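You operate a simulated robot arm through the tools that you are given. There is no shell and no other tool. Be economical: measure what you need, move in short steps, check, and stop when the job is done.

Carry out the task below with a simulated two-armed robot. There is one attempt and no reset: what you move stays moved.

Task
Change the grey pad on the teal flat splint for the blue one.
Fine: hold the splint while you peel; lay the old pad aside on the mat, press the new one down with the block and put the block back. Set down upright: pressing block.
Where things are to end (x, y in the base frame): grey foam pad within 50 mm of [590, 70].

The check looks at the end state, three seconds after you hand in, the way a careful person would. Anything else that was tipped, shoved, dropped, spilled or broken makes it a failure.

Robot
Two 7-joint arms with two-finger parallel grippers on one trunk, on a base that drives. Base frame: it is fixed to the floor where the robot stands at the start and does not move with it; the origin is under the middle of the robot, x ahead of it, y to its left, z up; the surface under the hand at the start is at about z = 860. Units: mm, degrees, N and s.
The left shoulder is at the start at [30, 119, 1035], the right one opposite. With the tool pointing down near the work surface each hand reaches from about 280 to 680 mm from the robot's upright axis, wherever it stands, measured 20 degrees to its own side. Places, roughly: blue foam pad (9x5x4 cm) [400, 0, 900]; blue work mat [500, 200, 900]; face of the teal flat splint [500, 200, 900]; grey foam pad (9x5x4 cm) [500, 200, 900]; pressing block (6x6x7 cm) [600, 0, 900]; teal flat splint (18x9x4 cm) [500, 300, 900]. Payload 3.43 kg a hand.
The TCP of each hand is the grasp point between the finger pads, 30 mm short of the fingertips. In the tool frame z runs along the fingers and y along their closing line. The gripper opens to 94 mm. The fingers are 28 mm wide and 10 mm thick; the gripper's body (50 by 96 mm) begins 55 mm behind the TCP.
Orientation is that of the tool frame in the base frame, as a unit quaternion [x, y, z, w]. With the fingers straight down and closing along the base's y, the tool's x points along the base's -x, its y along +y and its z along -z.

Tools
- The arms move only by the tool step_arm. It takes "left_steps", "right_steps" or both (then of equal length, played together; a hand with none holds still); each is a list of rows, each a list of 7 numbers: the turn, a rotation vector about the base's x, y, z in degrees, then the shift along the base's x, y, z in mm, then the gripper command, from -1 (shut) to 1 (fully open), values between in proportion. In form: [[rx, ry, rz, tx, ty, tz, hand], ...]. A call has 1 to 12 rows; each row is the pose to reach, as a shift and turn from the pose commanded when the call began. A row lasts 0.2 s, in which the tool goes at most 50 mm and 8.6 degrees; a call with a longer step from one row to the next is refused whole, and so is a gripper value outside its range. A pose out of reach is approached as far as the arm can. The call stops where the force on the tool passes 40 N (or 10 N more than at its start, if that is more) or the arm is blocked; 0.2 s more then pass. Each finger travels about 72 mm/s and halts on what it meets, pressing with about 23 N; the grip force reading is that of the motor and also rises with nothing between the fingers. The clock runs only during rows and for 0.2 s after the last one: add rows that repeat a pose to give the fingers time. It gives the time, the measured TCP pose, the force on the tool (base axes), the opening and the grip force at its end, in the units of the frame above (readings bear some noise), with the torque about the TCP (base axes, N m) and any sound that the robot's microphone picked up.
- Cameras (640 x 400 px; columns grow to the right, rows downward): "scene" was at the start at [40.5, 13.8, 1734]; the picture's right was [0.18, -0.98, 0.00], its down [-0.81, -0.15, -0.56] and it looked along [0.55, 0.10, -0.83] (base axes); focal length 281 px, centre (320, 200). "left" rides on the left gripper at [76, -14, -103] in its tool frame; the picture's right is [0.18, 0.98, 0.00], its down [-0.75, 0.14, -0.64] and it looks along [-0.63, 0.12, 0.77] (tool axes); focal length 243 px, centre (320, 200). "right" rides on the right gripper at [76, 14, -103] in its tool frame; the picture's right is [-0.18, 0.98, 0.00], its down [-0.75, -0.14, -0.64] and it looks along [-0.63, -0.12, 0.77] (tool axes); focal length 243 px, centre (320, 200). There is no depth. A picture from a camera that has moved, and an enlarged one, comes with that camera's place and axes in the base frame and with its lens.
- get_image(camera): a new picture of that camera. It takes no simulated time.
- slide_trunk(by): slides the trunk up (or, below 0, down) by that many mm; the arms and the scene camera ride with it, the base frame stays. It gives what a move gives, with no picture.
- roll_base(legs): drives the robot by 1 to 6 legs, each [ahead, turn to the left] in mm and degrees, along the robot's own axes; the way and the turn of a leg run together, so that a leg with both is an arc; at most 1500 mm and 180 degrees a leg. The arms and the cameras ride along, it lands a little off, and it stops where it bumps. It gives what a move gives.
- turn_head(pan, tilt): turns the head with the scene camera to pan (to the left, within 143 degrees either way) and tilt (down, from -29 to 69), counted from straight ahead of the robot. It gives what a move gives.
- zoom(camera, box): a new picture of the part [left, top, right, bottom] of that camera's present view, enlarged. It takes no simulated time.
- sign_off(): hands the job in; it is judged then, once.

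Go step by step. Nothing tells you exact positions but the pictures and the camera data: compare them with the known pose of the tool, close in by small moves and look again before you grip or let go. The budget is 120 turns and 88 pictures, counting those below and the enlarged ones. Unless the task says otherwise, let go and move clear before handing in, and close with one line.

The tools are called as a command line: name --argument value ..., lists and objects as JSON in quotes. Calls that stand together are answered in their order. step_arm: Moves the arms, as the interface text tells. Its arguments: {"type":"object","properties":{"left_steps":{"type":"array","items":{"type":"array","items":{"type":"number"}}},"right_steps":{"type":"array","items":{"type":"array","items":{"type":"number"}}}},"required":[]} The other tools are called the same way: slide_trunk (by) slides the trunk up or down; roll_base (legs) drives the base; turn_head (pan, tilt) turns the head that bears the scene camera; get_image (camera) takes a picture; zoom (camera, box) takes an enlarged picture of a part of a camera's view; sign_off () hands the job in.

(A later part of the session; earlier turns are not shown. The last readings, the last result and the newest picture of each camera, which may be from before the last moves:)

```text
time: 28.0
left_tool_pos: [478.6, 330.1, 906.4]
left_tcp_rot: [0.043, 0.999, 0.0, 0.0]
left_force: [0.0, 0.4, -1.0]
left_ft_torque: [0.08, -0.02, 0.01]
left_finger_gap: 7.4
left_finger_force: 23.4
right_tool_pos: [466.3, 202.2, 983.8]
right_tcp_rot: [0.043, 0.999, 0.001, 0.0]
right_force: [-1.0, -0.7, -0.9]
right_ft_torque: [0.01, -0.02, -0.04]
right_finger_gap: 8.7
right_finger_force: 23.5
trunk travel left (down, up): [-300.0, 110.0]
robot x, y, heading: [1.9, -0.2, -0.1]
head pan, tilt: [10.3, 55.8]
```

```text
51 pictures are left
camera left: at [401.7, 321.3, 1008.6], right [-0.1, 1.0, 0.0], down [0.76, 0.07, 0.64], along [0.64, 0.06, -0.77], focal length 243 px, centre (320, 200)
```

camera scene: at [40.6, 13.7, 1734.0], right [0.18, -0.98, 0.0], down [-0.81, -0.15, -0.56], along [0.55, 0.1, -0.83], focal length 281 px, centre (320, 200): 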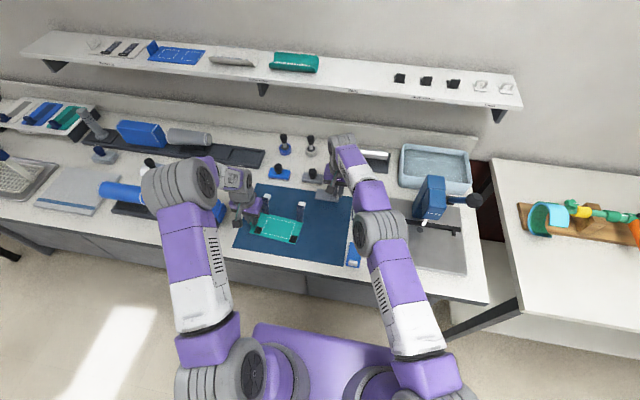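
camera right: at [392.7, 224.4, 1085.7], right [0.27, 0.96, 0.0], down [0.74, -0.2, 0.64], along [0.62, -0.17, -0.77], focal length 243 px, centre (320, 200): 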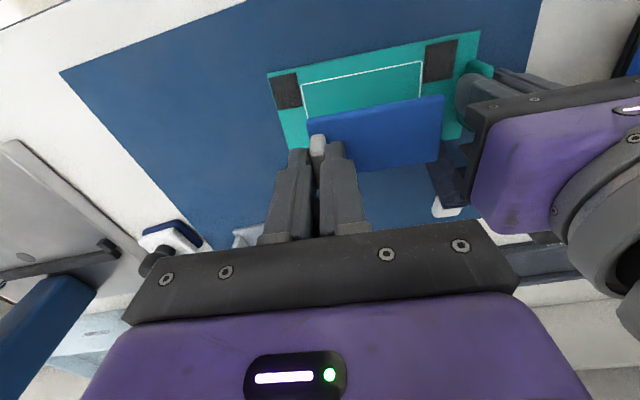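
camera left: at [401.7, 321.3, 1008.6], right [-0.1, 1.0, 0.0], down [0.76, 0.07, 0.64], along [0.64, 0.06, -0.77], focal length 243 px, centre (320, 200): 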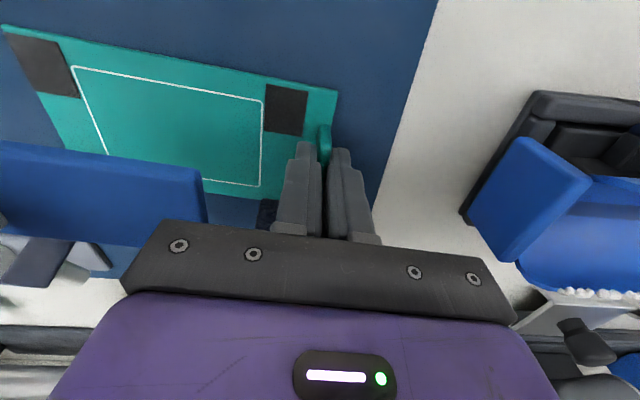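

The pad is aligned with the splint, and the outline centre is about (475.5, 241). I'll shift +7 in x, lower to just above the face and check the margins.

step_arm --right_steps '[[0, 0, 0, 3, 0, -12, -1], [0, 0, 0, 6, 1, -25, -1], [0, 0, 0, 7, 1, -40, -1], [0, 0, 0, 7, 1, -52, -1], [0, 0, 0, 7, 1, -58, -1], [0, 0, 0, 7, 1, -58, -1]]'

zoom --camera "right" --box '[240, 40, 480, 190]'

zoom --camera "left" --box '[0, 20, 360, 245]'

```text
time: 29.4
left_tool_pos: [479.5, 329.8, 907.2]
left_tcp_rot: [0.044, 0.999, 0.0, 0.0]
left_force: [-0.5, 0.5, -0.2]
left_ft_torque: [0.04, 0.0, -0.03]
left_finger_gap: 7.4
left_finger_force: 23.2
right_tool_pos: [476.3, 203.6, 927.6]
right_tcp_rot: [0.044, 0.999, 0.0, 0.001]
right_force: [0.3, 0.5, -0.2]
right_ft_torque: [0.0, 0.01, 0.02]
right_finger_gap: 8.7
right_finger_force: 22.7
trunk travel left (down, up): [-300.0, 110.0]
robot x, y, heading: [-2.6, 2.1, -0.1]
head pan, tilt: [10.3, 55.8]
```

```text
2.67 times, centred on (360, 115) of right
camera zoom: at [401.4, 226.0, 1029.2], right [0.27, 0.96, 0.0], down [0.74, -0.21, 0.64], along [0.62, -0.17, -0.77], focal length 647 px, centre (213, 427)
```

zoom: 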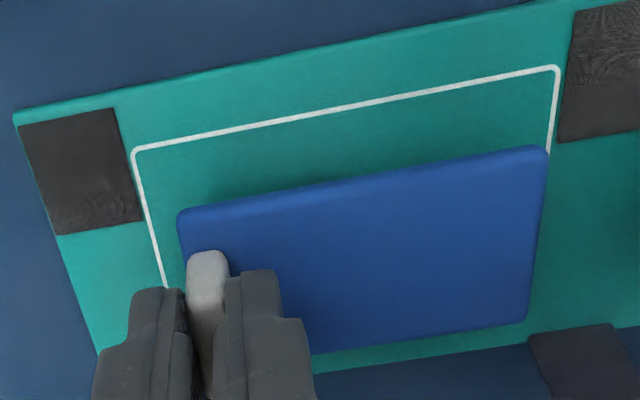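

```text
1.78 times, centred on (180, 132) of left
camera zoom: at [401.8, 321.5, 1008.5], right [-0.1, 1.0, 0.0], down [0.76, 0.07, 0.64], along [0.64, 0.06, -0.77], focal length 431 px, centre (569, 320)
```

zoom: 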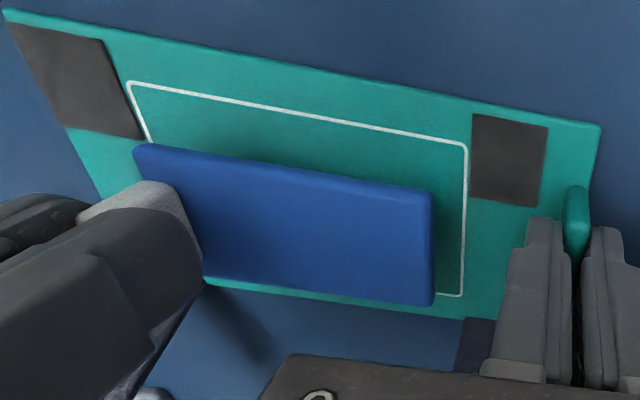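

The pad's margins look even, needing only about +2 in x and -2 in y. I'll lower it to contact.

step_arm --right_steps '[[0, 0, 0, 2, -2, -3, -1], [0, 0, 0, 2, -2, -6, -1], [0, 0, 0, 2, -2, -8, -1], [0, 0, 0, 2, -2, -9, -1], [0, 0, 0, 2, -2, -9, -1]]'

zoom --camera "right" --box '[240, 40, 480, 190]'

zoom --camera "left" --box '[0, 20, 360, 245]'

```text
time: 30.6
left_tool_pos: [479.1, 329.2, 906.6]
left_tcp_rot: [0.043, 0.999, 0.0, 0.0]
left_force: [-1.0, 0.0, -1.2]
left_ft_torque: [0.04, -0.04, 0.02]
left_finger_gap: 7.3
left_finger_force: 23.1
right_tool_pos: [477.0, 201.2, 918.7]
right_tcp_rot: [0.043, 0.999, 0.0, -0.001]
right_force: [-0.4, -0.2, 0.1]
right_ft_torque: [0.0, -0.02, 0.0]
right_finger_gap: 8.8
right_finger_force: 23.1
trunk travel left (down, up): [-300.0, 110.0]
robot x, y, heading: [-2.6, 0.8, -0.0]
head pan, tilt: [10.3, 55.8]
```

```text
2.67 times, centred on (360, 115) of right
camera zoom: at [403.5, 222.7, 1020.5], right [0.27, 0.96, 0.0], down [0.74, -0.21, 0.64], along [0.62, -0.17, -0.77], focal length 647 px, centre (213, 427)
```

zoom: 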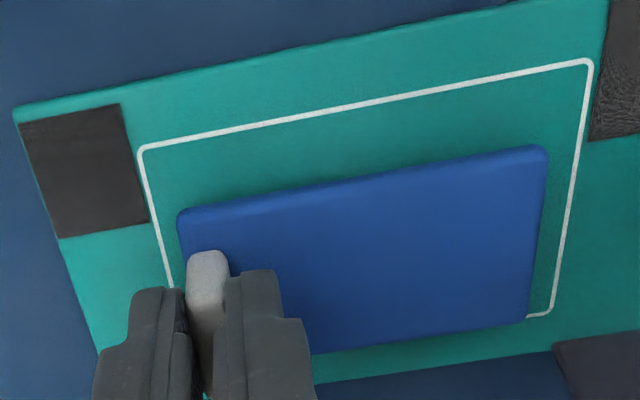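

```text
1.78 times, centred on (180, 132) of left
camera zoom: at [401.8, 321.6, 1008.5], right [-0.1, 1.0, 0.0], down [0.76, 0.07, 0.64], along [0.64, 0.06, -0.77], focal length 431 px, centre (569, 320)
```

zoom: 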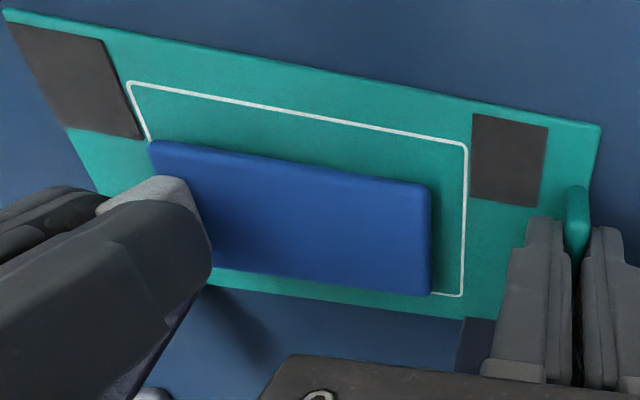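

The pad is centred within about 2 mm. There's no contact force yet, so I'll continue down.

step_arm --right_steps '[[0, 0, 0, 0, 1, -1, -1], [0, 0, 0, 0, 1, -2.5, -1], [0, 0, 0, 0, 1, -4, -1], [0, 0, 0, 0, 1, -4, -1]]'

```text
time: 31.6
left_tool_pos: [479.0, 329.6, 906.7]
left_tcp_rot: [0.043, 0.999, 0.0, 0.0]
left_force: [0.5, 0.1, -1.2]
left_ft_torque: [0.02, -0.05, 0.0]
left_finger_gap: 7.3
left_finger_force: 23.2
right_tool_pos: [476.5, 204.2, 914.2]
right_tcp_rot: [0.043, 0.999, -0.001, 0.001]
right_force: [0.0, -0.1, 1.9]
right_ft_torque: [0.04, 0.0, -0.03]
right_finger_gap: 8.9
right_finger_force: 22.8
trunk travel left (down, up): [-300.0, 110.0]
robot x, y, heading: [4.2, -1.6, -0.0]
head pan, tilt: [10.3, 55.8]
```

step_arm --right_steps '[[0, 0, 0, 0, 0, -1.5, -1], [0, 0, 0, 0, 0, -2.5, -1], [0, 0, 0, 0, 0, -2.5, -1]]'

```text
time: 32.4
left_tool_pos: [479.5, 329.8, 907.4]
left_tcp_rot: [0.044, 0.999, 0.001, 0.001]
left_force: [3.8, 3.4, -6.4]
left_ft_torque: [0.15, 0.06, 0.2]
left_finger_gap: 7.5
left_finger_force: 22.9
right_tool_pos: [477.6, 203.3, 914.5]
right_tcp_rot: [0.044, 0.999, 0.0, 0.0]
right_force: [-4.6, -3.7, 22.1]
right_ft_torque: [0.02, 0.24, 0.15]
right_finger_gap: 8.6
right_finger_force: 23.5
trunk travel left (down, up): [-300.0, 110.0]
robot x, y, heading: [-1.9, 0.4, -0.3]
head pan, tilt: [10.3, 55.8]
```

It made contact at 22 N. I'll ease off, release the tab and rise to check.

step_arm --right_steps '[[0, 0, 0, 0, 0, 2, -0.9], [0, 0, 0, 0, 0, 2, -0.6], [0, 0, 0, 0, 0, 2, -0.45], [0, 0, 0, 0, 0, 2, -0.45], [0, 0, 0, 0, 0, 15, -0.45], [0, 0, 0, 0, 0, 40, -0.45], [0, 0, 0, 0, 0, 70, -0.45], [0, 0, 0, 0, -15, 95, 0], [0, 0, 0, 0, -40, 110, 0], [0, 0, 0, 0, -70, 110, 0], [0, 0, 0, 0, -70, 110, 0]]'

get_image --camera "left"

get_image --camera "right"

```text
time: 34.8
left_tool_pos: [479.5, 329.8, 906.2]
left_tcp_rot: [0.043, 0.999, 0.0, 0.0]
left_force: [0.0, 0.3, -0.2]
left_ft_torque: [0.05, 0.04, 0.01]
left_finger_gap: 7.2
left_finger_force: 23.0
right_tool_pos: [475.6, 138.4, 1023.4]
right_tcp_rot: [0.044, 0.999, 0.0, 0.0]
right_force: [0.1, -0.7, 0.7]
right_ft_torque: [-0.02, 0.01, 0.0]
right_finger_gap: 47.0
right_finger_force: 0.1
trunk travel left (down, up): [-300.0, 110.0]
robot x, y, heading: [2.9, -0.4, -0.0]
head pan, tilt: [10.3, 55.8]
```

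```text
46 pictures are left
camera left: at [401.8, 321.9, 1008.4], right [-0.1, 1.0, 0.0], down [0.76, 0.08, 0.64], along [0.64, 0.06, -0.77], focal length 243 px, centre (320, 200)
```

left: 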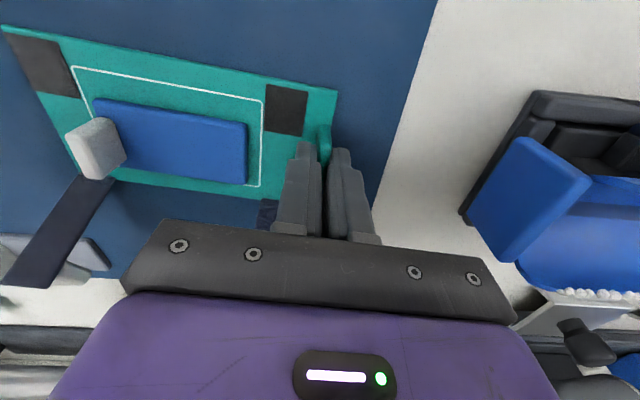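

```text
45 pictures are left
camera right: at [402.9, 158.3, 1123.5], right [0.27, 0.96, 0.0], down [0.74, -0.21, 0.64], along [0.62, -0.17, -0.77], focal length 243 px, centre (320, 200)
```

right: 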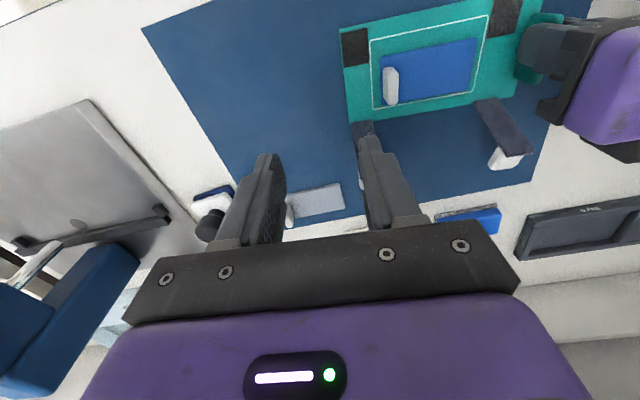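

The blue pad sits inside the outline. Next I'll look at the pressing block.

step_arm --right_steps '[[0, 0, 0, 5, -35, 0, 0.2], [0, 0, 0, 10, -70, 0, 0.2], [0, 0, 1, 15, -105, 0, 0.2], [0, 0, 3, 20, -140, 0, 0.2], [0, 0, 5, 22, -160, 0, 0.2], [0, 0, 5, 22, -160, 0, 0.2]]'

get_image --camera "right"

zoom --camera "scene" --box '[300, 160, 400, 240]'

```text
time: 36.2
left_tool_pos: [480.1, 329.8, 905.5]
left_tcp_rot: [0.043, 0.999, 0.0, 0.0]
left_force: [-0.2, -0.4, -0.9]
left_ft_torque: [0.01, 0.0, -0.02]
left_finger_gap: 7.5
left_finger_force: 23.1
right_tool_pos: [498.0, -25.9, 1023.1]
right_tcp_rot: [0.0, 1.0, 0.0, 0.0]
right_force: [0.6, -0.3, 0.5]
right_ft_torque: [0.0, -0.03, 0.03]
right_finger_gap: 56.7
right_finger_force: 0.1
trunk travel left (down, up): [-300.0, 110.0]
robot x, y, heading: [-0.8, -0.5, -0.1]
head pan, tilt: [10.3, 55.8]
```

```text
44 pictures are left
camera right: at [422.4, -11.8, 1124.2], right [0.18, 0.98, 0.0], down [0.75, -0.14, 0.64], along [0.63, -0.12, -0.77], focal length 243 px, centre (320, 200)
```

right: 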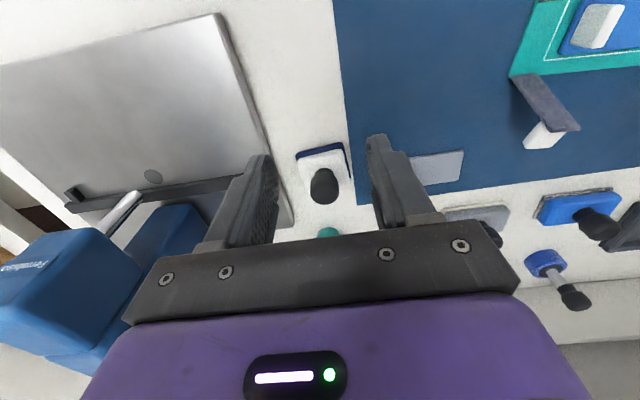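

```text
5.00 times, centred on (350, 200) of scene
camera zoom: at [40.5, 14.1, 1734.0], right [0.18, -0.98, 0.0], down [-0.81, -0.15, -0.56], along [0.55, 0.1, -0.83], focal length 1403 px, centre (170, 200)
```

zoom: 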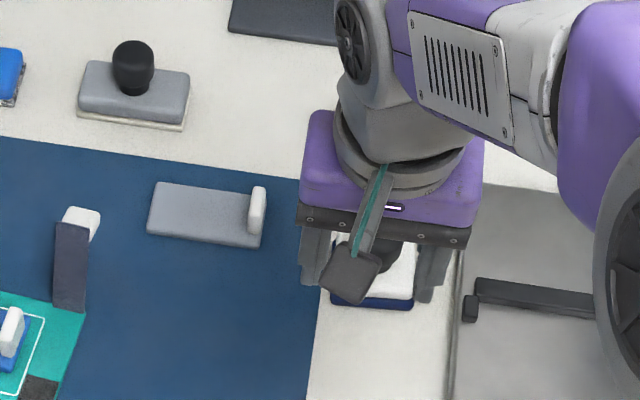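

zoom --camera "right" --box '[240, 110, 400, 240]'

```text
3.08 times, centred on (320, 175) of right
camera zoom: at [422.4, -11.8, 1124.2], right [0.18, 0.98, 0.0], down [0.75, -0.14, 0.64], along [0.63, -0.12, -0.77], focal length 746 px, centre (320, 277)
```

zoom: 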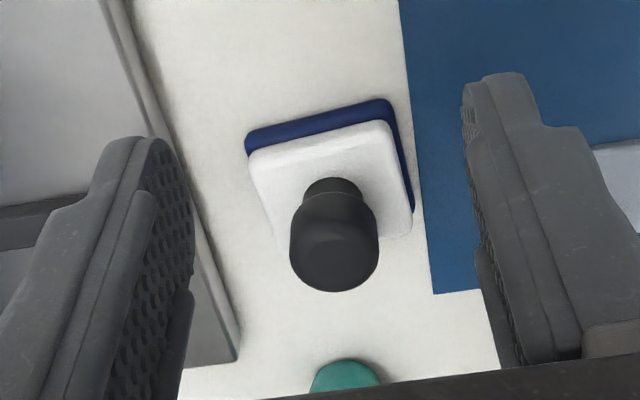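

The block's knob is near (583, -37), about 31 mm across with its top near z=930. The left hand would crowd the pressing, so it lets go and backs off while the right hand goes above the knob.

step_arm --left_steps '[[0, 0, 0, 0, 0, 0, -0.7], [0, 0, 0, 0, 0, 0, -0.4], [0, 0, 0, 0, 0, 0, -0.2], [0, 0, 0, 0, 0, 15, -0.2], [0, 0, 0, 0, 0, 40, -0.2], [0, 0, 0, 0, 0, 80, -0.2], [0, 0, 0, 0, 20, 110, -0.2], [0, 0, 0, 0, 50, 130, 0], [0, 0, 0, 0, 50, 130, 0]]' --right_steps '[[0, 0, 0, 15, -2, 0, 0.2], [0, 0, 0, 30, -4, 0, 0.2], [0, 0, 0, 45, -6, 0, 0.2], [0, 0, 0, 60, -8, 0, 0.2], [0, 0, 0, 75, -10, -10, 0.2], [0, 0, 0, 84, -11, -25, 0.2], [0, 0, 0, 84, -11, -40, 0.2], [0, 0, 0, 84, -11, -45, 0.2], [0, 0, 0, 84, -11, -45, 0.2]]'

get_image --camera "right"

get_image --camera "left"

```text
time: 38.2
left_tool_pos: [481.5, 379.0, 1039.4]
left_tcp_rot: [0.044, 0.999, 0.0, 0.0]
left_force: [-0.5, -1.1, 0.1]
left_ft_torque: [0.0, 0.01, -0.02]
left_finger_gap: 47.1
left_finger_force: 0.0
right_tool_pos: [583.3, -36.5, 977.5]
right_tcp_rot: [-0.001, 1.0, 0.001, 0.001]
right_force: [0.8, 0.0, 0.7]
right_ft_torque: [0.03, -0.02, 0.03]
right_finger_gap: 56.5
right_finger_force: 0.0
trunk travel left (down, up): [-300.0, 110.0]
robot x, y, heading: [-0.7, -1.8, -0.0]
head pan, tilt: [10.3, 55.8]
```

```text
41 pictures are left
camera right: at [507.6, -23.2, 1078.7], right [0.18, 0.98, 0.0], down [0.75, -0.14, 0.64], along [0.63, -0.12, -0.77], focal length 243 px, centre (320, 200)
```

right: 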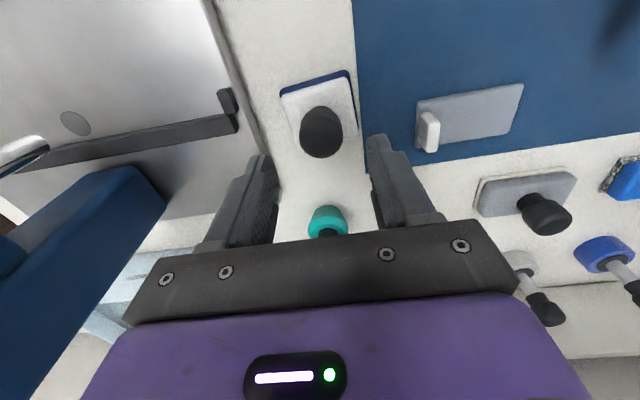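

```text
40 pictures are left
camera left: at [404.0, 370.1, 1141.0], right [-0.1, 1.0, 0.0], down [0.76, 0.07, 0.64], along [0.64, 0.06, -0.77], focal length 243 px, centre (320, 200)
```

left: 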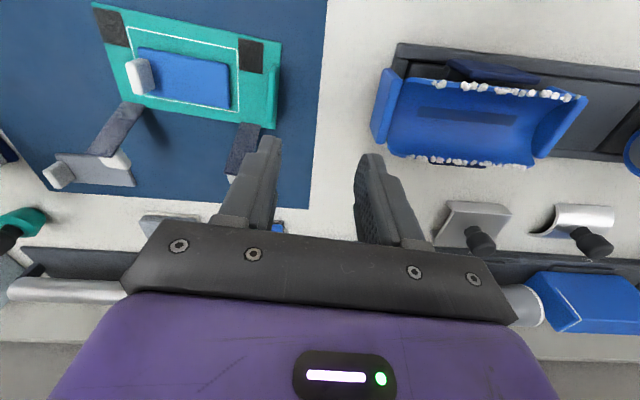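

The knob is centred under the hand. I'll descend to z≈922 and check.

step_arm --right_steps '[[0, 0, 0, -1, 0, -20, 0.2], [0, 0, 0, -1, 0, -40, 0.2], [0, 0, 0, -1, 0, -55, 0.2], [0, 0, 0, -1, 0, -55, 0.2]]'

zoom --camera "right" --box '[200, 60, 440, 210]'

zoom --camera "scene" --box '[310, 170, 390, 230]'

```text
time: 39.2
left_tool_pos: [481.7, 378.6, 1039.3]
left_tcp_rot: [0.044, 0.999, 0.001, 0.0]
left_force: [0.8, 0.0, 0.5]
left_ft_torque: [0.0, -0.01, 0.02]
left_finger_gap: 46.9
left_finger_force: 0.1
right_tool_pos: [580.8, -38.6, 920.7]
right_tcp_rot: [0.0, 1.0, 0.001, 0.0]
right_force: [-1.3, -0.4, 0.3]
right_ft_torque: [0.0, -0.03, -0.01]
right_finger_gap: 56.3
right_finger_force: 0.0
trunk travel left (down, up): [-300.0, 110.0]
robot x, y, heading: [-0.0, -0.4, -0.0]
head pan, tilt: [10.3, 55.8]
```

```text
2.67 times, centred on (320, 135) of right
camera zoom: at [505.7, -23.2, 1024.3], right [0.18, 0.98, 0.0], down [0.75, -0.14, 0.64], along [0.63, -0.12, -0.77], focal length 647 px, centre (320, 373)
```

zoom: 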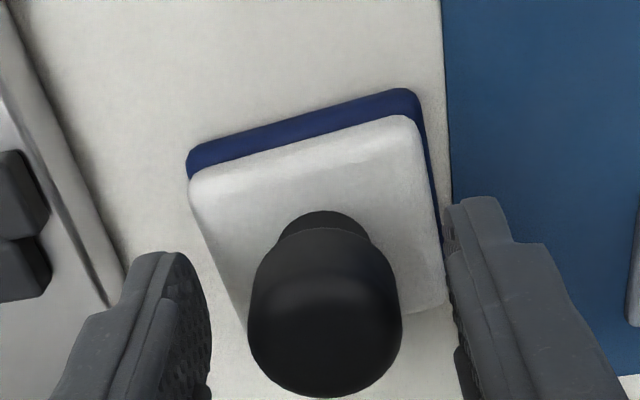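

```text
6.67 times, centred on (350, 200) of scene
camera zoom: at [40.3, 13.9, 1734.0], right [0.18, -0.98, 0.0], down [-0.81, -0.15, -0.56], along [0.55, 0.1, -0.83], focal length 1870 px, centre (120, 200)
```

zoom: 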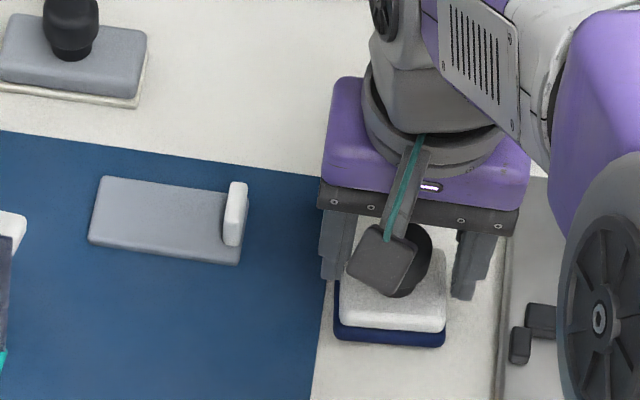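

The knob is well between the fingers, so I'll close on it.

step_arm --right_steps '[[0, 0, 0, 0, 0, -3, -0.1], [0, 0, 0, 0, 0, -3, -0.4], [0, 0, 0, 0, 0, -3, -0.7], [0, 0, 0, 0, 0, -3, -1], [0, 0, 0, 0, 0, -3, -1]]'

zoom --camera "right" --box '[200, 60, 440, 210]'

```text
time: 40.4
left_tool_pos: [480.9, 378.5, 1039.4]
left_tcp_rot: [0.044, 0.999, 0.0, 0.0]
left_force: [-0.5, 0.2, 0.3]
left_ft_torque: [-0.01, 0.03, -0.02]
left_finger_gap: 47.1
left_finger_force: 0.0
right_tool_pos: [581.0, -36.0, 920.1]
right_tcp_rot: [0.0, 1.0, 0.0, 0.0]
right_force: [0.2, 0.4, 0.3]
right_ft_torque: [0.03, 0.01, 0.0]
right_finger_gap: 31.7
right_finger_force: 22.6
trunk travel left (down, up): [-300.0, 110.0]
robot x, y, heading: [0.1, 1.3, 0.1]
head pan, tilt: [10.3, 55.8]
```

```text
2.67 times, centred on (320, 135) of right
camera zoom: at [505.5, -22.7, 1021.4], right [0.18, 0.98, 0.0], down [0.75, -0.14, 0.64], along [0.63, -0.12, -0.77], focal length 647 px, centre (320, 373)
```

zoom: 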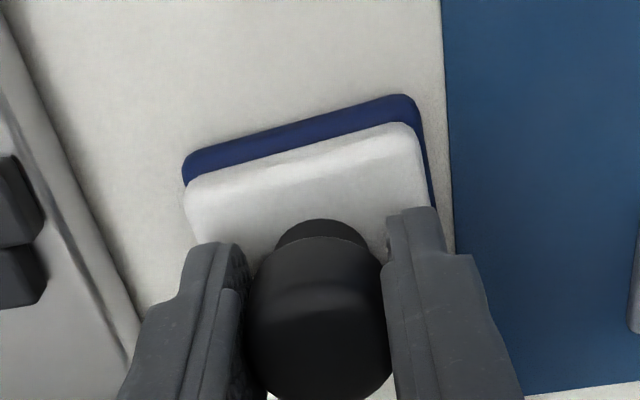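

I have the knob (31.7 mm). The pickup pose is about (581, -36, 919). I'll lift, carry it over the pad and turn about -11° to line up with the splint.

step_arm --right_steps '[[0, 0, 0, 0, 0, 20, -1], [0, 0, 0, 0, 0, 45, -1], [0, 0, 0, 0, 0, 75, -1], [0, 0, 0, 0, 0, 105, -1], [0, 0, -2, -15, 40, 110, -1], [0, 0, -4, -30, 80, 110, -1], [0, 0, -6, -45, 120, 110, -1], [0, 0, -8, -60, 160, 110, -1], [0, 0, -9, -75, 200, 110, -1], [0, 0, -10, -90, 240, 110, -1], [0, 0, -11, -106, 283, 105, -1], [0, 0, -11, -106, 283, 105, -1]]'

get_image --camera "right"

get_image --camera "left"

```text
time: 43.0
left_tool_pos: [480.7, 377.5, 1038.6]
left_tcp_rot: [0.044, 0.999, 0.0, 0.0]
left_force: [-0.1, 0.2, -0.1]
left_ft_torque: [0.0, -0.01, -0.03]
left_finger_gap: 46.7
left_finger_force: 0.0
right_tool_pos: [476.6, 242.6, 1027.1]
right_tcp_rot: [0.096, 0.995, 0.0, 0.0]
right_force: [-0.3, -0.7, -1.5]
right_ft_torque: [0.0, 0.01, -0.01]
right_finger_gap: 31.4
right_finger_force: 22.7
trunk travel left (down, up): [-300.0, 110.0]
robot x, y, heading: [-3.0, -0.6, 0.1]
head pan, tilt: [10.3, 55.8]
```

```text
36 pictures are left
camera right: at [406.5, 271.5, 1128.9], right [0.37, 0.93, 0.0], down [0.71, -0.28, 0.64], along [0.6, -0.24, -0.77], focal length 243 px, centre (320, 200)
```

right: 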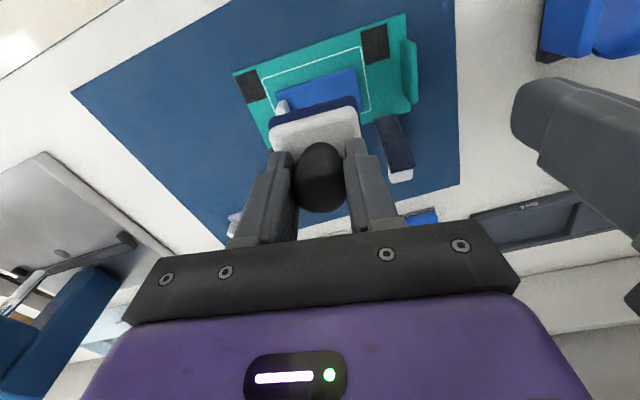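

```text
35 pictures are left
camera left: at [404.2, 369.5, 1140.7], right [-0.1, 1.0, 0.0], down [0.76, 0.07, 0.64], along [0.64, 0.06, -0.77], focal length 243 px, centre (320, 200)
```

left: 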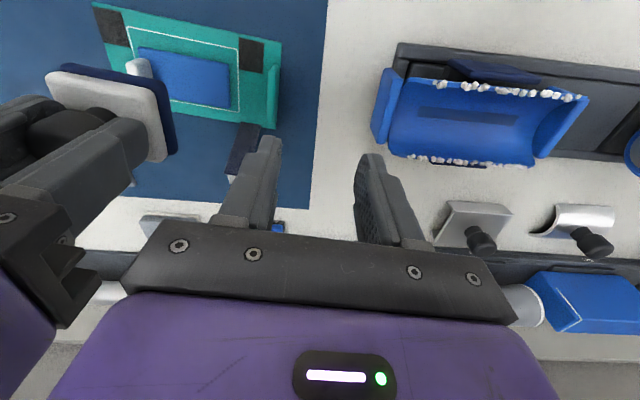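

The block hovers over the pad. I'll lower it close and check clearance to the tab.

step_arm --right_steps '[[0, 0, 0, 0, 1, -20, -1], [0, 0, 0, 0, 1, -40, -1], [0, 0, 0, 0, 1, -58, -1], [0, 0, 0, 0, 1, -66, -1], [0, 0, 0, 0, 1, -66, -1]]'

zoom --camera "right" --box '[200, 60, 440, 210]'

zoom --camera "left" --box '[40, 0, 300, 180]'

zoom --camera "scene" --box '[235, 190, 325, 260]'

```text
time: 44.2
left_tool_pos: [481.0, 377.6, 1039.3]
left_tcp_rot: [0.044, 0.999, -0.001, 0.0]
left_force: [-0.5, 0.7, -0.3]
left_ft_torque: [-0.02, -0.01, -0.02]
left_finger_gap: 47.0
left_finger_force: 0.0
right_tool_pos: [476.2, 245.7, 958.3]
right_tcp_rot: [0.096, 0.995, 0.001, 0.0]
right_force: [-0.9, -0.6, -1.9]
right_ft_torque: [0.0, 0.0, 0.01]
right_finger_gap: 31.7
right_finger_force: 22.5
trunk travel left (down, up): [-300.0, 110.0]
robot x, y, heading: [-2.5, 1.2, -0.0]
head pan, tilt: [10.3, 55.8]
```

```text
2.67 times, centred on (320, 135) of right
camera zoom: at [405.6, 275.1, 1061.4], right [0.37, 0.93, 0.0], down [0.71, -0.28, 0.64], along [0.6, -0.24, -0.77], focal length 647 px, centre (320, 373)
```

zoom: 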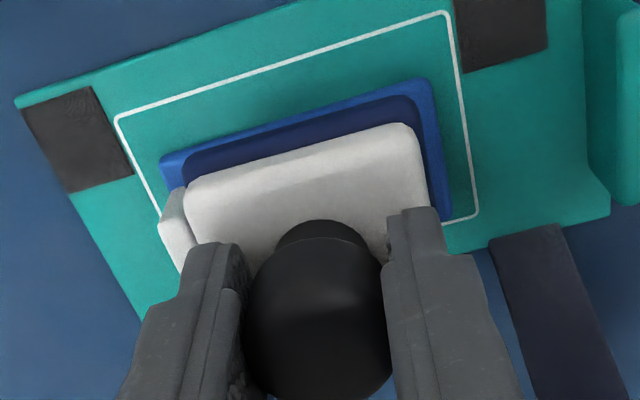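

```text
2.22 times, centred on (170, 90) of left
camera zoom: at [403.9, 370.3, 1140.6], right [-0.1, 1.0, 0.0], down [0.76, 0.07, 0.64], along [0.64, 0.06, -0.77], focal length 539 px, centre (653, 444)
```

zoom: 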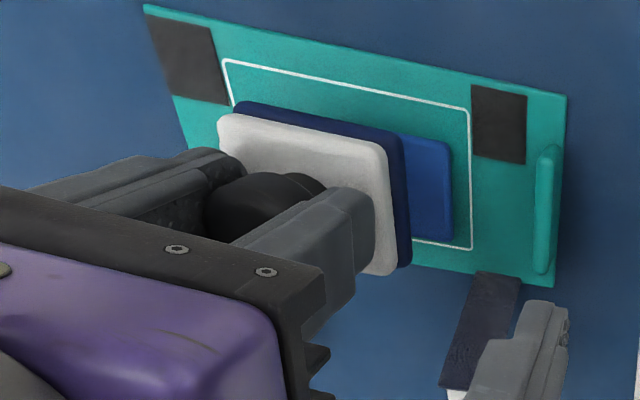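

```text
5.71 times, centred on (280, 225) of scene
camera zoom: at [40.5, 13.8, 1734.0], right [0.18, -0.98, 0.0], down [-0.81, -0.15, -0.56], along [0.55, 0.1, -0.83], focal length 1603 px, centre (549, 57)
```

zoom: 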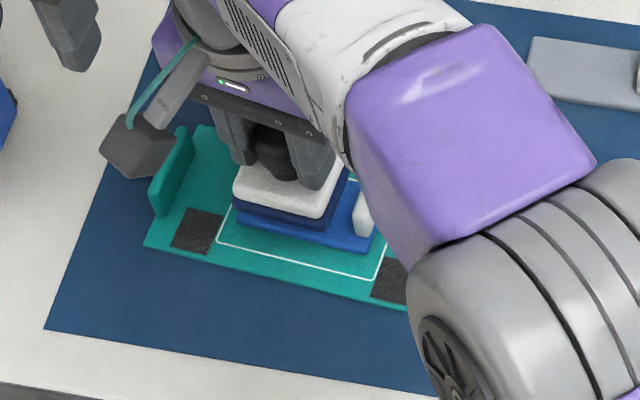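

The block is over the pad with a gap to the tab. I'll shift +2 in y and press down slowly.

step_arm --right_steps '[[0, 0, 0, 0, 2, -4, -1], [0, 0, 0, 0, 2, -8, -1], [0, 0, 0, 0, 2, -11, -1], [0, 0, 0, 0, 2, -14, -1], [0, 0, 0, 0, 2, -16, -1], [0, 0, 0, 0, 2, -18, -1], [0, 0, 0, 0, 2, -20, -1], [0, 0, 0, 0, 2, -20, -1]]'

```text
time: 46.0
left_tool_pos: [482.7, 378.2, 1038.0]
left_tcp_rot: [0.044, 0.999, 0.0, 0.0]
left_force: [-0.2, 0.5, 0.3]
left_ft_torque: [-0.01, 0.02, 0.0]
left_finger_gap: 47.1
left_finger_force: 0.1
right_tool_pos: [476.3, 248.9, 938.1]
right_tcp_rot: [0.096, 0.995, -0.001, 0.0]
right_force: [-0.7, 0.1, -1.8]
right_ft_torque: [-0.01, 0.03, -0.02]
right_finger_gap: 31.5
right_finger_force: 23.4
trunk travel left (down, up): [-300.0, 110.0]
robot x, y, heading: [-1.8, 1.4, -0.1]
head pan, tilt: [10.3, 55.8]
```

No contact so far, so I'll keep going down.

step_arm --right_steps '[[0, 0, 0, 0, 0, -1.5, -1], [0, 0, 0, 0, 0, -3, -1], [0, 0, 0, 0, 0, -4.5, -1], [0, 0, 0, 0, 0, -6, -1], [0, 0, 0, 0, 0, -6, -1]]'

```text
time: 47.2
left_tool_pos: [481.8, 378.4, 1037.6]
left_tcp_rot: [0.043, 0.999, 0.001, -0.001]
left_force: [0.5, 0.1, -0.3]
left_ft_torque: [0.02, 0.01, -0.01]
left_finger_gap: 47.2
left_finger_force: 0.1
right_tool_pos: [475.9, 249.7, 933.2]
right_tcp_rot: [0.096, 0.995, 0.0, 0.0]
right_force: [0.2, -0.9, -0.9]
right_ft_torque: [-0.02, 0.04, -0.01]
right_finger_gap: 31.4
right_finger_force: 23.1
trunk travel left (down, up): [-300.0, 110.0]
robot x, y, heading: [-1.0, 0.6, -0.1]
head pan, tilt: [10.3, 55.8]
```

step_arm --right_steps '[[0, 0, 0, 0, 0, -1, -1], [0, 0, 0, 0, 0, -2, -1], [0, 0, 0, 0, 0, -3, -1], [0, 0, 0, 0, 0, -3, -1]]'

zoom --camera "left" --box '[40, 0, 300, 180]'

```text
time: 48.2
left_tool_pos: [480.4, 377.8, 1038.8]
left_tcp_rot: [0.043, 0.999, 0.0, 0.0]
left_force: [-1.0, -0.1, -0.8]
left_ft_torque: [0.0, -0.03, 0.03]
left_finger_gap: 46.9
left_finger_force: 0.1
right_tool_pos: [474.8, 249.4, 931.3]
right_tcp_rot: [0.096, 0.995, 0.002, 0.0]
right_force: [0.0, 2.6, 6.8]
right_ft_torque: [-0.01, -0.02, 0.0]
right_finger_gap: 31.6
right_finger_force: 22.9
trunk travel left (down, up): [-300.0, 110.0]
robot x, y, heading: [1.4, 0.6, 0.1]
head pan, tilt: [10.3, 55.8]
```

```text
2.22 times, centred on (170, 90) of left
camera zoom: at [403.4, 370.3, 1140.8], right [-0.1, 1.0, 0.0], down [0.76, 0.07, 0.64], along [0.64, 0.06, -0.77], focal length 539 px, centre (653, 444)
```

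zoom: 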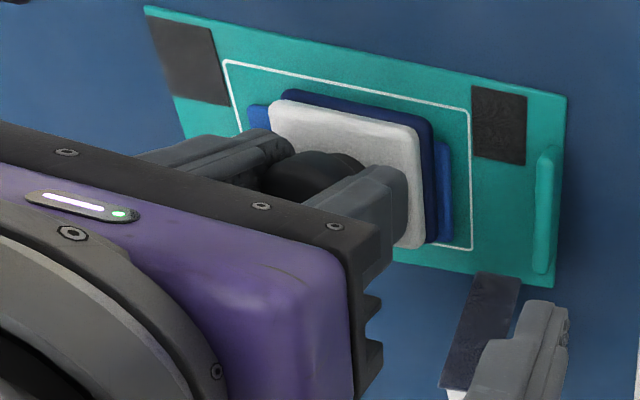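

Contact has begun. I'll press to a firmer force and hold.

step_arm --right_steps '[[0, 0, 0, 0, 0, -1, -1], [0, 0, 0, 0, 0, -2, -1], [0, 0, 0, 0, 0, -2, -1], [0, 0, 0, 0, 0, -2, -1], [0, 0, 0, 0, 0, -2, -1]]'

```text
time: 49.4
left_tool_pos: [482.1, 377.7, 1039.6]
left_tcp_rot: [0.043, 0.999, 0.0, 0.0]
left_force: [-0.1, -1.1, -0.9]
left_ft_torque: [0.02, -0.03, 0.0]
left_finger_gap: 46.9
left_finger_force: 0.0
right_tool_pos: [475.7, 248.9, 930.5]
right_tcp_rot: [0.096, 0.995, 0.001, 0.002]
right_force: [-0.1, 0.7, 20.2]
right_ft_torque: [-0.04, -0.11, -0.02]
right_finger_gap: 31.5
right_finger_force: 23.4
trunk travel left (down, up): [-300.0, 110.0]
robot x, y, heading: [2.7, -0.8, 0.1]
head pan, tilt: [10.3, 55.8]
```

step_arm --right_steps '[[0, 0, 0, 0, 0, -1, -1], [0, 0, 0, 0, 0, -2, -1], [0, 0, 0, 0, 0, -2, -1], [0, 0, 0, 0, 0, -2, -1], [0, 0, 0, 0, 0, -2, -1], [0, 0, 0, 0, 0, -2, -1], [0, 0, 0, 0, 0, -2, -1]]'

```text
time: 51.0
left_tool_pos: [481.1, 379.1, 1039.9]
left_tcp_rot: [0.043, 0.999, 0.001, 0.001]
left_force: [-0.4, 0.5, -0.6]
left_ft_torque: [-0.02, -0.01, 0.04]
left_finger_gap: 47.0
left_finger_force: 0.0
right_tool_pos: [474.9, 247.0, 928.1]
right_tcp_rot: [0.095, 0.995, 0.001, 0.001]
right_force: [0.4, -0.4, 20.7]
right_ft_torque: [-0.08, 0.0, 0.0]
right_finger_gap: 31.4
right_finger_force: 22.9
trunk travel left (down, up): [-300.0, 110.0]
robot x, y, heading: [2.4, -0.3, -0.0]
head pan, tilt: [10.3, 55.8]
```

The force plateaus near 20 N, so the knob is probably slipping in the grip. The block stands flat on the pad, so I'll open, go lower until the fingertips reach its plate, regrip and press harder.

step_arm --right_steps '[[0, 0, 0, 0, 0, 1.5, -1], [0, 0, 0, 0, 0, 1.5, -0.5], [0, 0, 0, 0, 0, 1.5, -0.1], [0, 0, 0, 0, 0, 1.5, -0.1], [0, 0, 0, 0, 0, -1, -0.1], [0, 0, 0, 0, 0, -4, -0.1], [0, 0, 0, 0, 0, -6, -0.1], [0, 0, 0, 0, 0, -6, -0.1]]'

zoom --camera "right" --box '[200, 60, 440, 210]'

zoom --camera "left" --box '[40, 0, 300, 180]'

```text
time: 52.8
left_tool_pos: [481.4, 377.7, 1038.5]
left_tcp_rot: [0.044, 0.999, 0.0, 0.0]
left_force: [0.1, 0.7, 0.7]
left_ft_torque: [0.0, 0.0, -0.02]
left_finger_gap: 47.0
left_finger_force: 0.0
right_tool_pos: [476.6, 251.2, 927.4]
right_tcp_rot: [0.096, 0.995, 0.004, 0.003]
right_force: [-5.3, -1.2, 15.9]
right_ft_torque: [-0.46, 0.31, -0.05]
right_finger_gap: 43.8
right_finger_force: 0.9
trunk travel left (down, up): [-300.0, 110.0]
robot x, y, heading: [2.6, 0.1, -0.0]
head pan, tilt: [10.3, 55.8]
stopped in row 8 (right hand): the force on the tool passed its limit at 41 N (the readings are from after the stop); the commanded pose is now the measured one
```

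```text
2.67 times, centred on (320, 135) of right
camera zoom: at [404.8, 279.1, 1028.6], right [0.37, 0.93, 0.01], down [0.71, -0.29, 0.64], along [0.6, -0.23, -0.76], focal length 647 px, centre (320, 373)
```

zoom: 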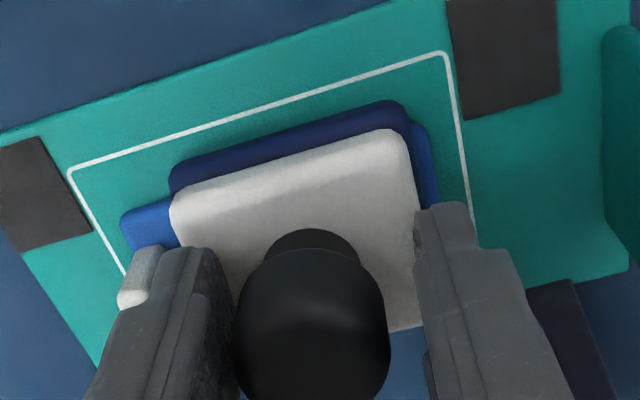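

```text
2.22 times, centred on (170, 90) of left
camera zoom: at [403.2, 370.5, 1140.5], right [-0.1, 1.0, 0.0], down [0.76, 0.07, 0.64], along [0.64, 0.06, -0.77], focal length 539 px, centre (653, 444)
```

zoom: 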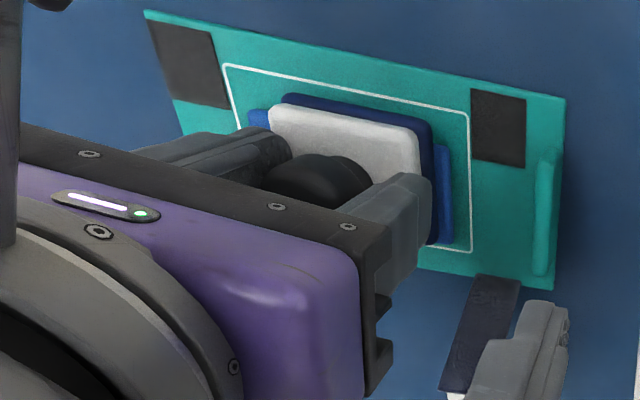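

The force reached 41 N as the fingertips bore down, so that's a firm press. I'll ease up, regrip the knob at the earlier offset and lift off.

step_arm --right_steps '[[0, 0, 0, 0, -1, 2, -0.1], [0, 0, 0, 0, -2, 3, -0.1], [0, 0, 0, 0, -2, 3, -0.4], [0, 0, 0, 0, -2, 3, -0.7], [0, 0, 0, 0, -2, 3, -1], [0, 0, 0, 0, -2, 3, -1]]'

zoom --camera "right" --box '[200, 60, 440, 210]'

```text
time: 54.1
left_tool_pos: [481.6, 377.5, 1038.4]
left_tcp_rot: [0.044, 0.999, 0.0, 0.001]
left_force: [0.5, 0.5, -0.7]
left_ft_torque: [-0.02, 0.03, -0.05]
left_finger_gap: 47.1
left_finger_force: 0.1
right_tool_pos: [475.9, 246.3, 927.5]
right_tcp_rot: [0.096, 0.995, 0.003, 0.002]
right_force: [1.0, -1.0, 5.6]
right_ft_torque: [-0.25, 0.01, 0.02]
right_finger_gap: 31.5
right_finger_force: 22.6
trunk travel left (down, up): [-300.0, 110.0]
robot x, y, heading: [-1.3, -1.7, -0.2]
head pan, tilt: [10.3, 55.8]
```

```text
2.67 times, centred on (320, 135) of right
camera zoom: at [404.4, 275.1, 1029.0], right [0.37, 0.93, 0.01], down [0.71, -0.29, 0.64], along [0.6, -0.23, -0.76], focal length 647 px, centre (320, 373)
```

zoom: 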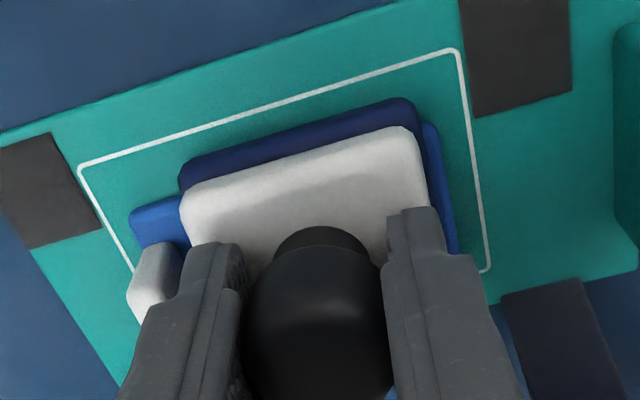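

The knob is held again. I'll lift off and carry the block back towards its place.

step_arm --right_steps '[[0, 0, 0, 0, 0, 8, -1], [0, 0, 0, 0, 0, 25, -1], [0, 0, 0, 0, 0, 55, -1], [0, 0, 0, 0, 0, 90, -1], [0, 0, 2, 15, -40, 97, -1], [0, 0, 4, 30, -80, 97, -1], [0, 0, 6, 45, -120, 97, -1], [0, 0, 8, 60, -160, 97, -1], [0, 0, 9, 75, -200, 97, -1], [0, 0, 10, 90, -240, 90, -1], [0, 0, 11, 105, -284, 80, -1], [0, 0, 11, 105, -284, 80, -1]]'

get_image --camera "left"

zoom --camera "right" --box '[200, 60, 440, 210]'

```text
time: 56.8
left_tool_pos: [482.0, 379.0, 1038.1]
left_tcp_rot: [0.043, 0.999, -0.001, -0.001]
left_force: [-0.7, -0.2, 0.1]
left_ft_torque: [-0.01, -0.01, -0.01]
left_finger_gap: 47.0
left_finger_force: 0.0
right_tool_pos: [582.7, -35.7, 1008.3]
right_tcp_rot: [0.0, 1.0, 0.003, 0.003]
right_force: [0.0, 1.0, -1.8]
right_ft_torque: [-0.01, 0.01, -0.04]
right_finger_gap: 31.5
right_finger_force: 22.6
trunk travel left (down, up): [-300.0, 110.0]
robot x, y, heading: [-2.0, -1.0, -0.0]
head pan, tilt: [10.3, 55.8]
```

```text
27 pictures are left
camera left: at [403.4, 371.2, 1140.4], right [-0.1, 1.0, 0.0], down [0.76, 0.08, 0.64], along [0.64, 0.06, -0.77], focal length 243 px, centre (320, 200)
```

left: 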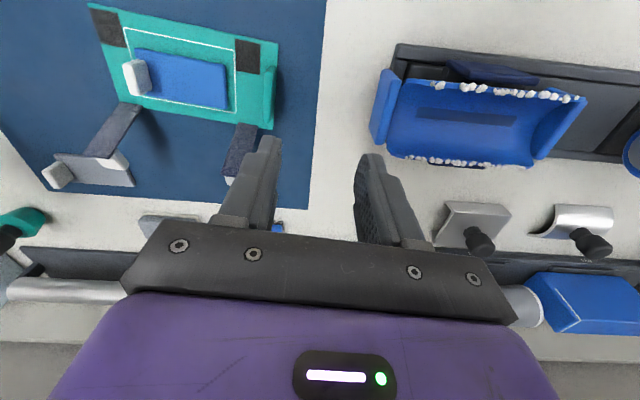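

```text
2.67 times, centred on (320, 135) of right
camera zoom: at [506.7, -22.8, 1110.0], right [0.18, 0.98, 0.01], down [0.75, -0.14, 0.64], along [0.64, -0.11, -0.76], focal length 647 px, centre (320, 373)
```

zoom: 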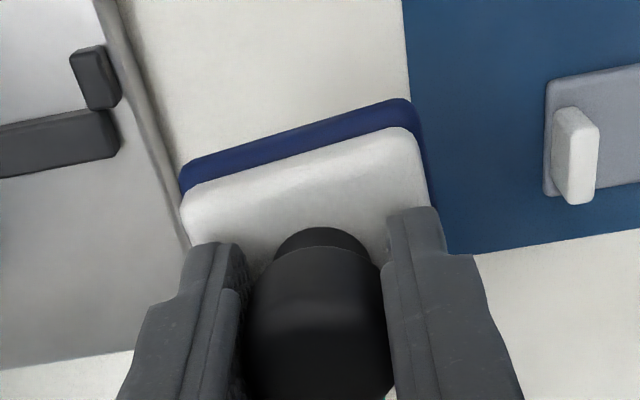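

The pad is centred and stays on the splint. The block is back above its place, so I'll lower it.

step_arm --right_steps '[[0, 0, 0, -1, 0, -25, -1], [0, 0, 0, -1, -0.5, -50, -1], [0, 0, 0, -1, -0.5, -70, -1], [0, 0, 0, -1, -0.5, -80, -1], [0, 0, 0, -1, -0.5, -84, -1], [0, 0, 0, -1, -0.5, -84, -1]]'

zoom --camera "right" --box '[200, 60, 440, 210]'

```text
time: 58.1
left_tool_pos: [481.6, 377.7, 1038.4]
left_tcp_rot: [0.043, 0.999, 0.0, 0.001]
left_force: [-0.2, 0.0, 0.4]
left_ft_torque: [-0.01, 0.02, -0.01]
left_finger_gap: 47.1
left_finger_force: 0.1
right_tool_pos: [581.1, -36.0, 922.7]
right_tcp_rot: [0.0, 1.0, 0.003, 0.003]
right_force: [0.0, 0.3, -0.8]
right_ft_torque: [0.0, 0.01, -0.01]
right_finger_gap: 31.3
right_finger_force: 22.4
trunk travel left (down, up): [-300.0, 110.0]
robot x, y, heading: [-0.6, 0.8, 0.2]
head pan, tilt: [10.3, 55.8]
```

```text
2.67 times, centred on (320, 135) of right
camera zoom: at [504.4, -22.4, 1024.9], right [0.18, 0.98, 0.01], down [0.75, -0.15, 0.64], along [0.63, -0.11, -0.76], focal length 647 px, centre (320, 373)
```

zoom: 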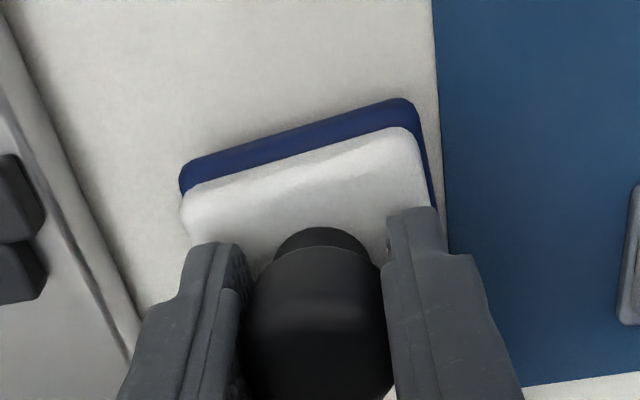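

step_arm --right_steps '[[0, 0, 0, 0, -1.5, -2, -1], [0, 0, 0, 0, -1.5, -4, -1], [0, 0, 0, 0, -1.5, -5, -1], [0, 0, 0, 0, -1.5, -6, -1], [0, 0, 0, 0, -1.5, -6, -1]]'

```text
time: 59.4
left_tool_pos: [481.8, 377.7, 1038.3]
left_tcp_rot: [0.044, 0.999, 0.0, -0.001]
left_force: [0.4, -0.6, 0.5]
left_ft_torque: [-0.02, -0.01, -0.02]
left_finger_gap: 46.7
left_finger_force: 0.1
right_tool_pos: [581.3, -38.3, 917.5]
right_tcp_rot: [0.0, 1.0, 0.003, 0.002]
right_force: [0.0, -0.2, -1.4]
right_ft_torque: [0.01, 0.01, 0.01]
right_finger_gap: 31.8
right_finger_force: 23.5
trunk travel left (down, up): [-300.0, 110.0]
robot x, y, heading: [2.9, 3.5, 0.0]
head pan, tilt: [10.3, 55.8]
```

step_arm --right_steps '[[0, 0, 0, 0, 0, -1, -1], [0, 0, 0, 0, 0, -2, -1], [0, 0, 0, 0, 0, -3, -1], [0, 0, 0, 0, 0, -3, -1]]'

```text
time: 60.4
left_tool_pos: [481.1, 378.2, 1039.2]
left_tcp_rot: [0.044, 0.999, 0.0, 0.002]
left_force: [-0.8, 0.1, -0.4]
left_ft_torque: [-0.02, 0.01, 0.01]
left_finger_gap: 47.2
left_finger_force: 0.0
right_tool_pos: [581.6, -37.0, 915.3]
right_tcp_rot: [0.0, 1.0, 0.003, 0.003]
right_force: [-0.4, -1.2, 15.2]
right_ft_torque: [-0.54, 0.36, 0.02]
right_finger_gap: 31.5
right_finger_force: 23.1
trunk travel left (down, up): [-300.0, 110.0]
robot x, y, heading: [0.1, 2.4, -0.1]
head pan, tilt: [10.3, 55.8]
```

The block has landed (15 N). I'll ease off slightly, open, rise and back away.

step_arm --right_steps '[[0, 0, 0, 0, 0, 1, -0.8], [0, 0, 0, 0, 0, 1, -0.3], [0, 0, 0, 0, 0, 1, 0], [0, 0, 0, 0, 0, 1, 0.1], [0, 0, 0, 0, 0, 1, 0.1], [0, 0, 0, 0, 0, 20, 0.1], [0, 0, 0, 0, 0, 50, 0.1], [0, 0, 0, 0, 0, 90, 0.1], [0, 0, 0, -40, 0, 110, 0.1], [0, 0, 0, -80, 0, 120, 0.1], [0, 0, 0, -120, -10, 120, 0.1], [0, 0, 0, -160, -20, 120, 0.1]]'

get_image --camera "right"

zoom --camera "scene" --box '[230, 170, 390, 270]'

zoom --camera "left" --box '[20, 0, 300, 200]'

```text
time: 63.0
left_tool_pos: [480.8, 378.4, 1040.1]
left_tcp_rot: [0.043, 0.999, 0.0, 0.0]
left_force: [-0.2, 0.2, 0.6]
left_ft_torque: [-0.03, -0.01, 0.04]
left_finger_gap: 47.1
left_finger_force: 0.1
right_tool_pos: [421.3, -60.7, 1035.1]
right_tcp_rot: [0.001, 1.0, 0.004, 0.002]
right_force: [-0.1, -0.3, 0.5]
right_ft_torque: [-0.01, 0.0, -0.03]
right_finger_gap: 51.6
right_finger_force: 0.1
trunk travel left (down, up): [-300.0, 110.0]
robot x, y, heading: [1.7, -0.4, 0.0]
head pan, tilt: [10.3, 55.8]
```

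```text
24 pictures are left
camera right: at [346.3, -46.0, 1137.0], right [0.19, 0.98, 0.01], down [0.75, -0.15, 0.64], along [0.63, -0.11, -0.76], focal length 243 px, centre (320, 200)
```

right: 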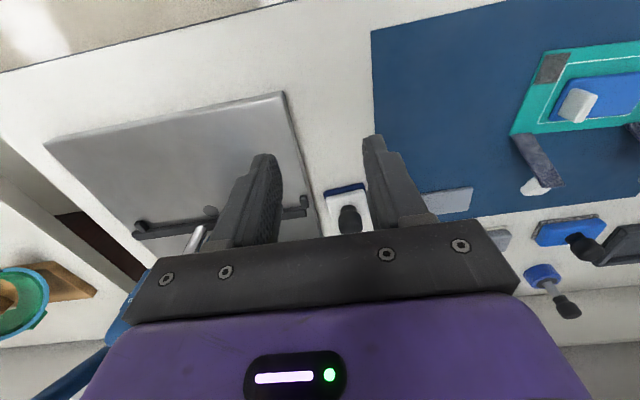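

```text
4.00 times, centred on (310, 220) of scene
camera zoom: at [39.1, 13.5, 1734.0], right [0.18, -0.98, 0.0], down [-0.81, -0.15, -0.56], along [0.55, 0.1, -0.83], focal length 1122 px, centre (360, 120)
```

zoom: 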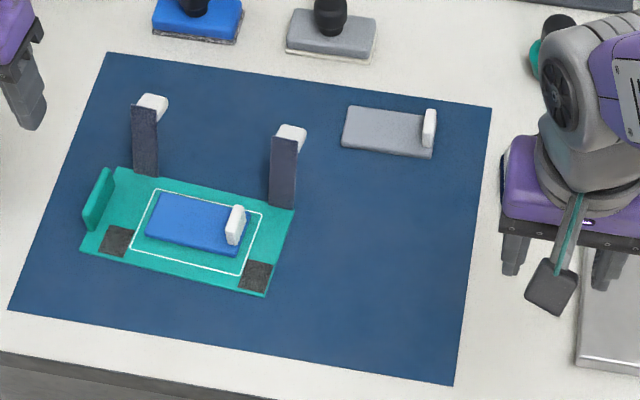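

```text
2.00 times, centred on (160, 100) of left
camera zoom: at [402.9, 370.2, 1141.0], right [-0.1, 1.0, 0.0], down [0.76, 0.07, 0.64], along [0.64, 0.06, -0.77], focal length 485 px, centre (640, 400)
```

zoom: 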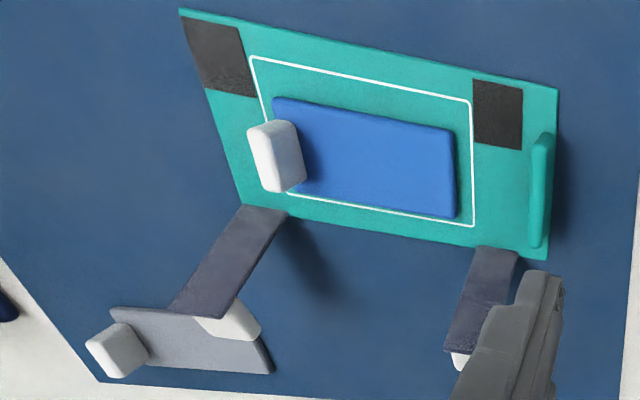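

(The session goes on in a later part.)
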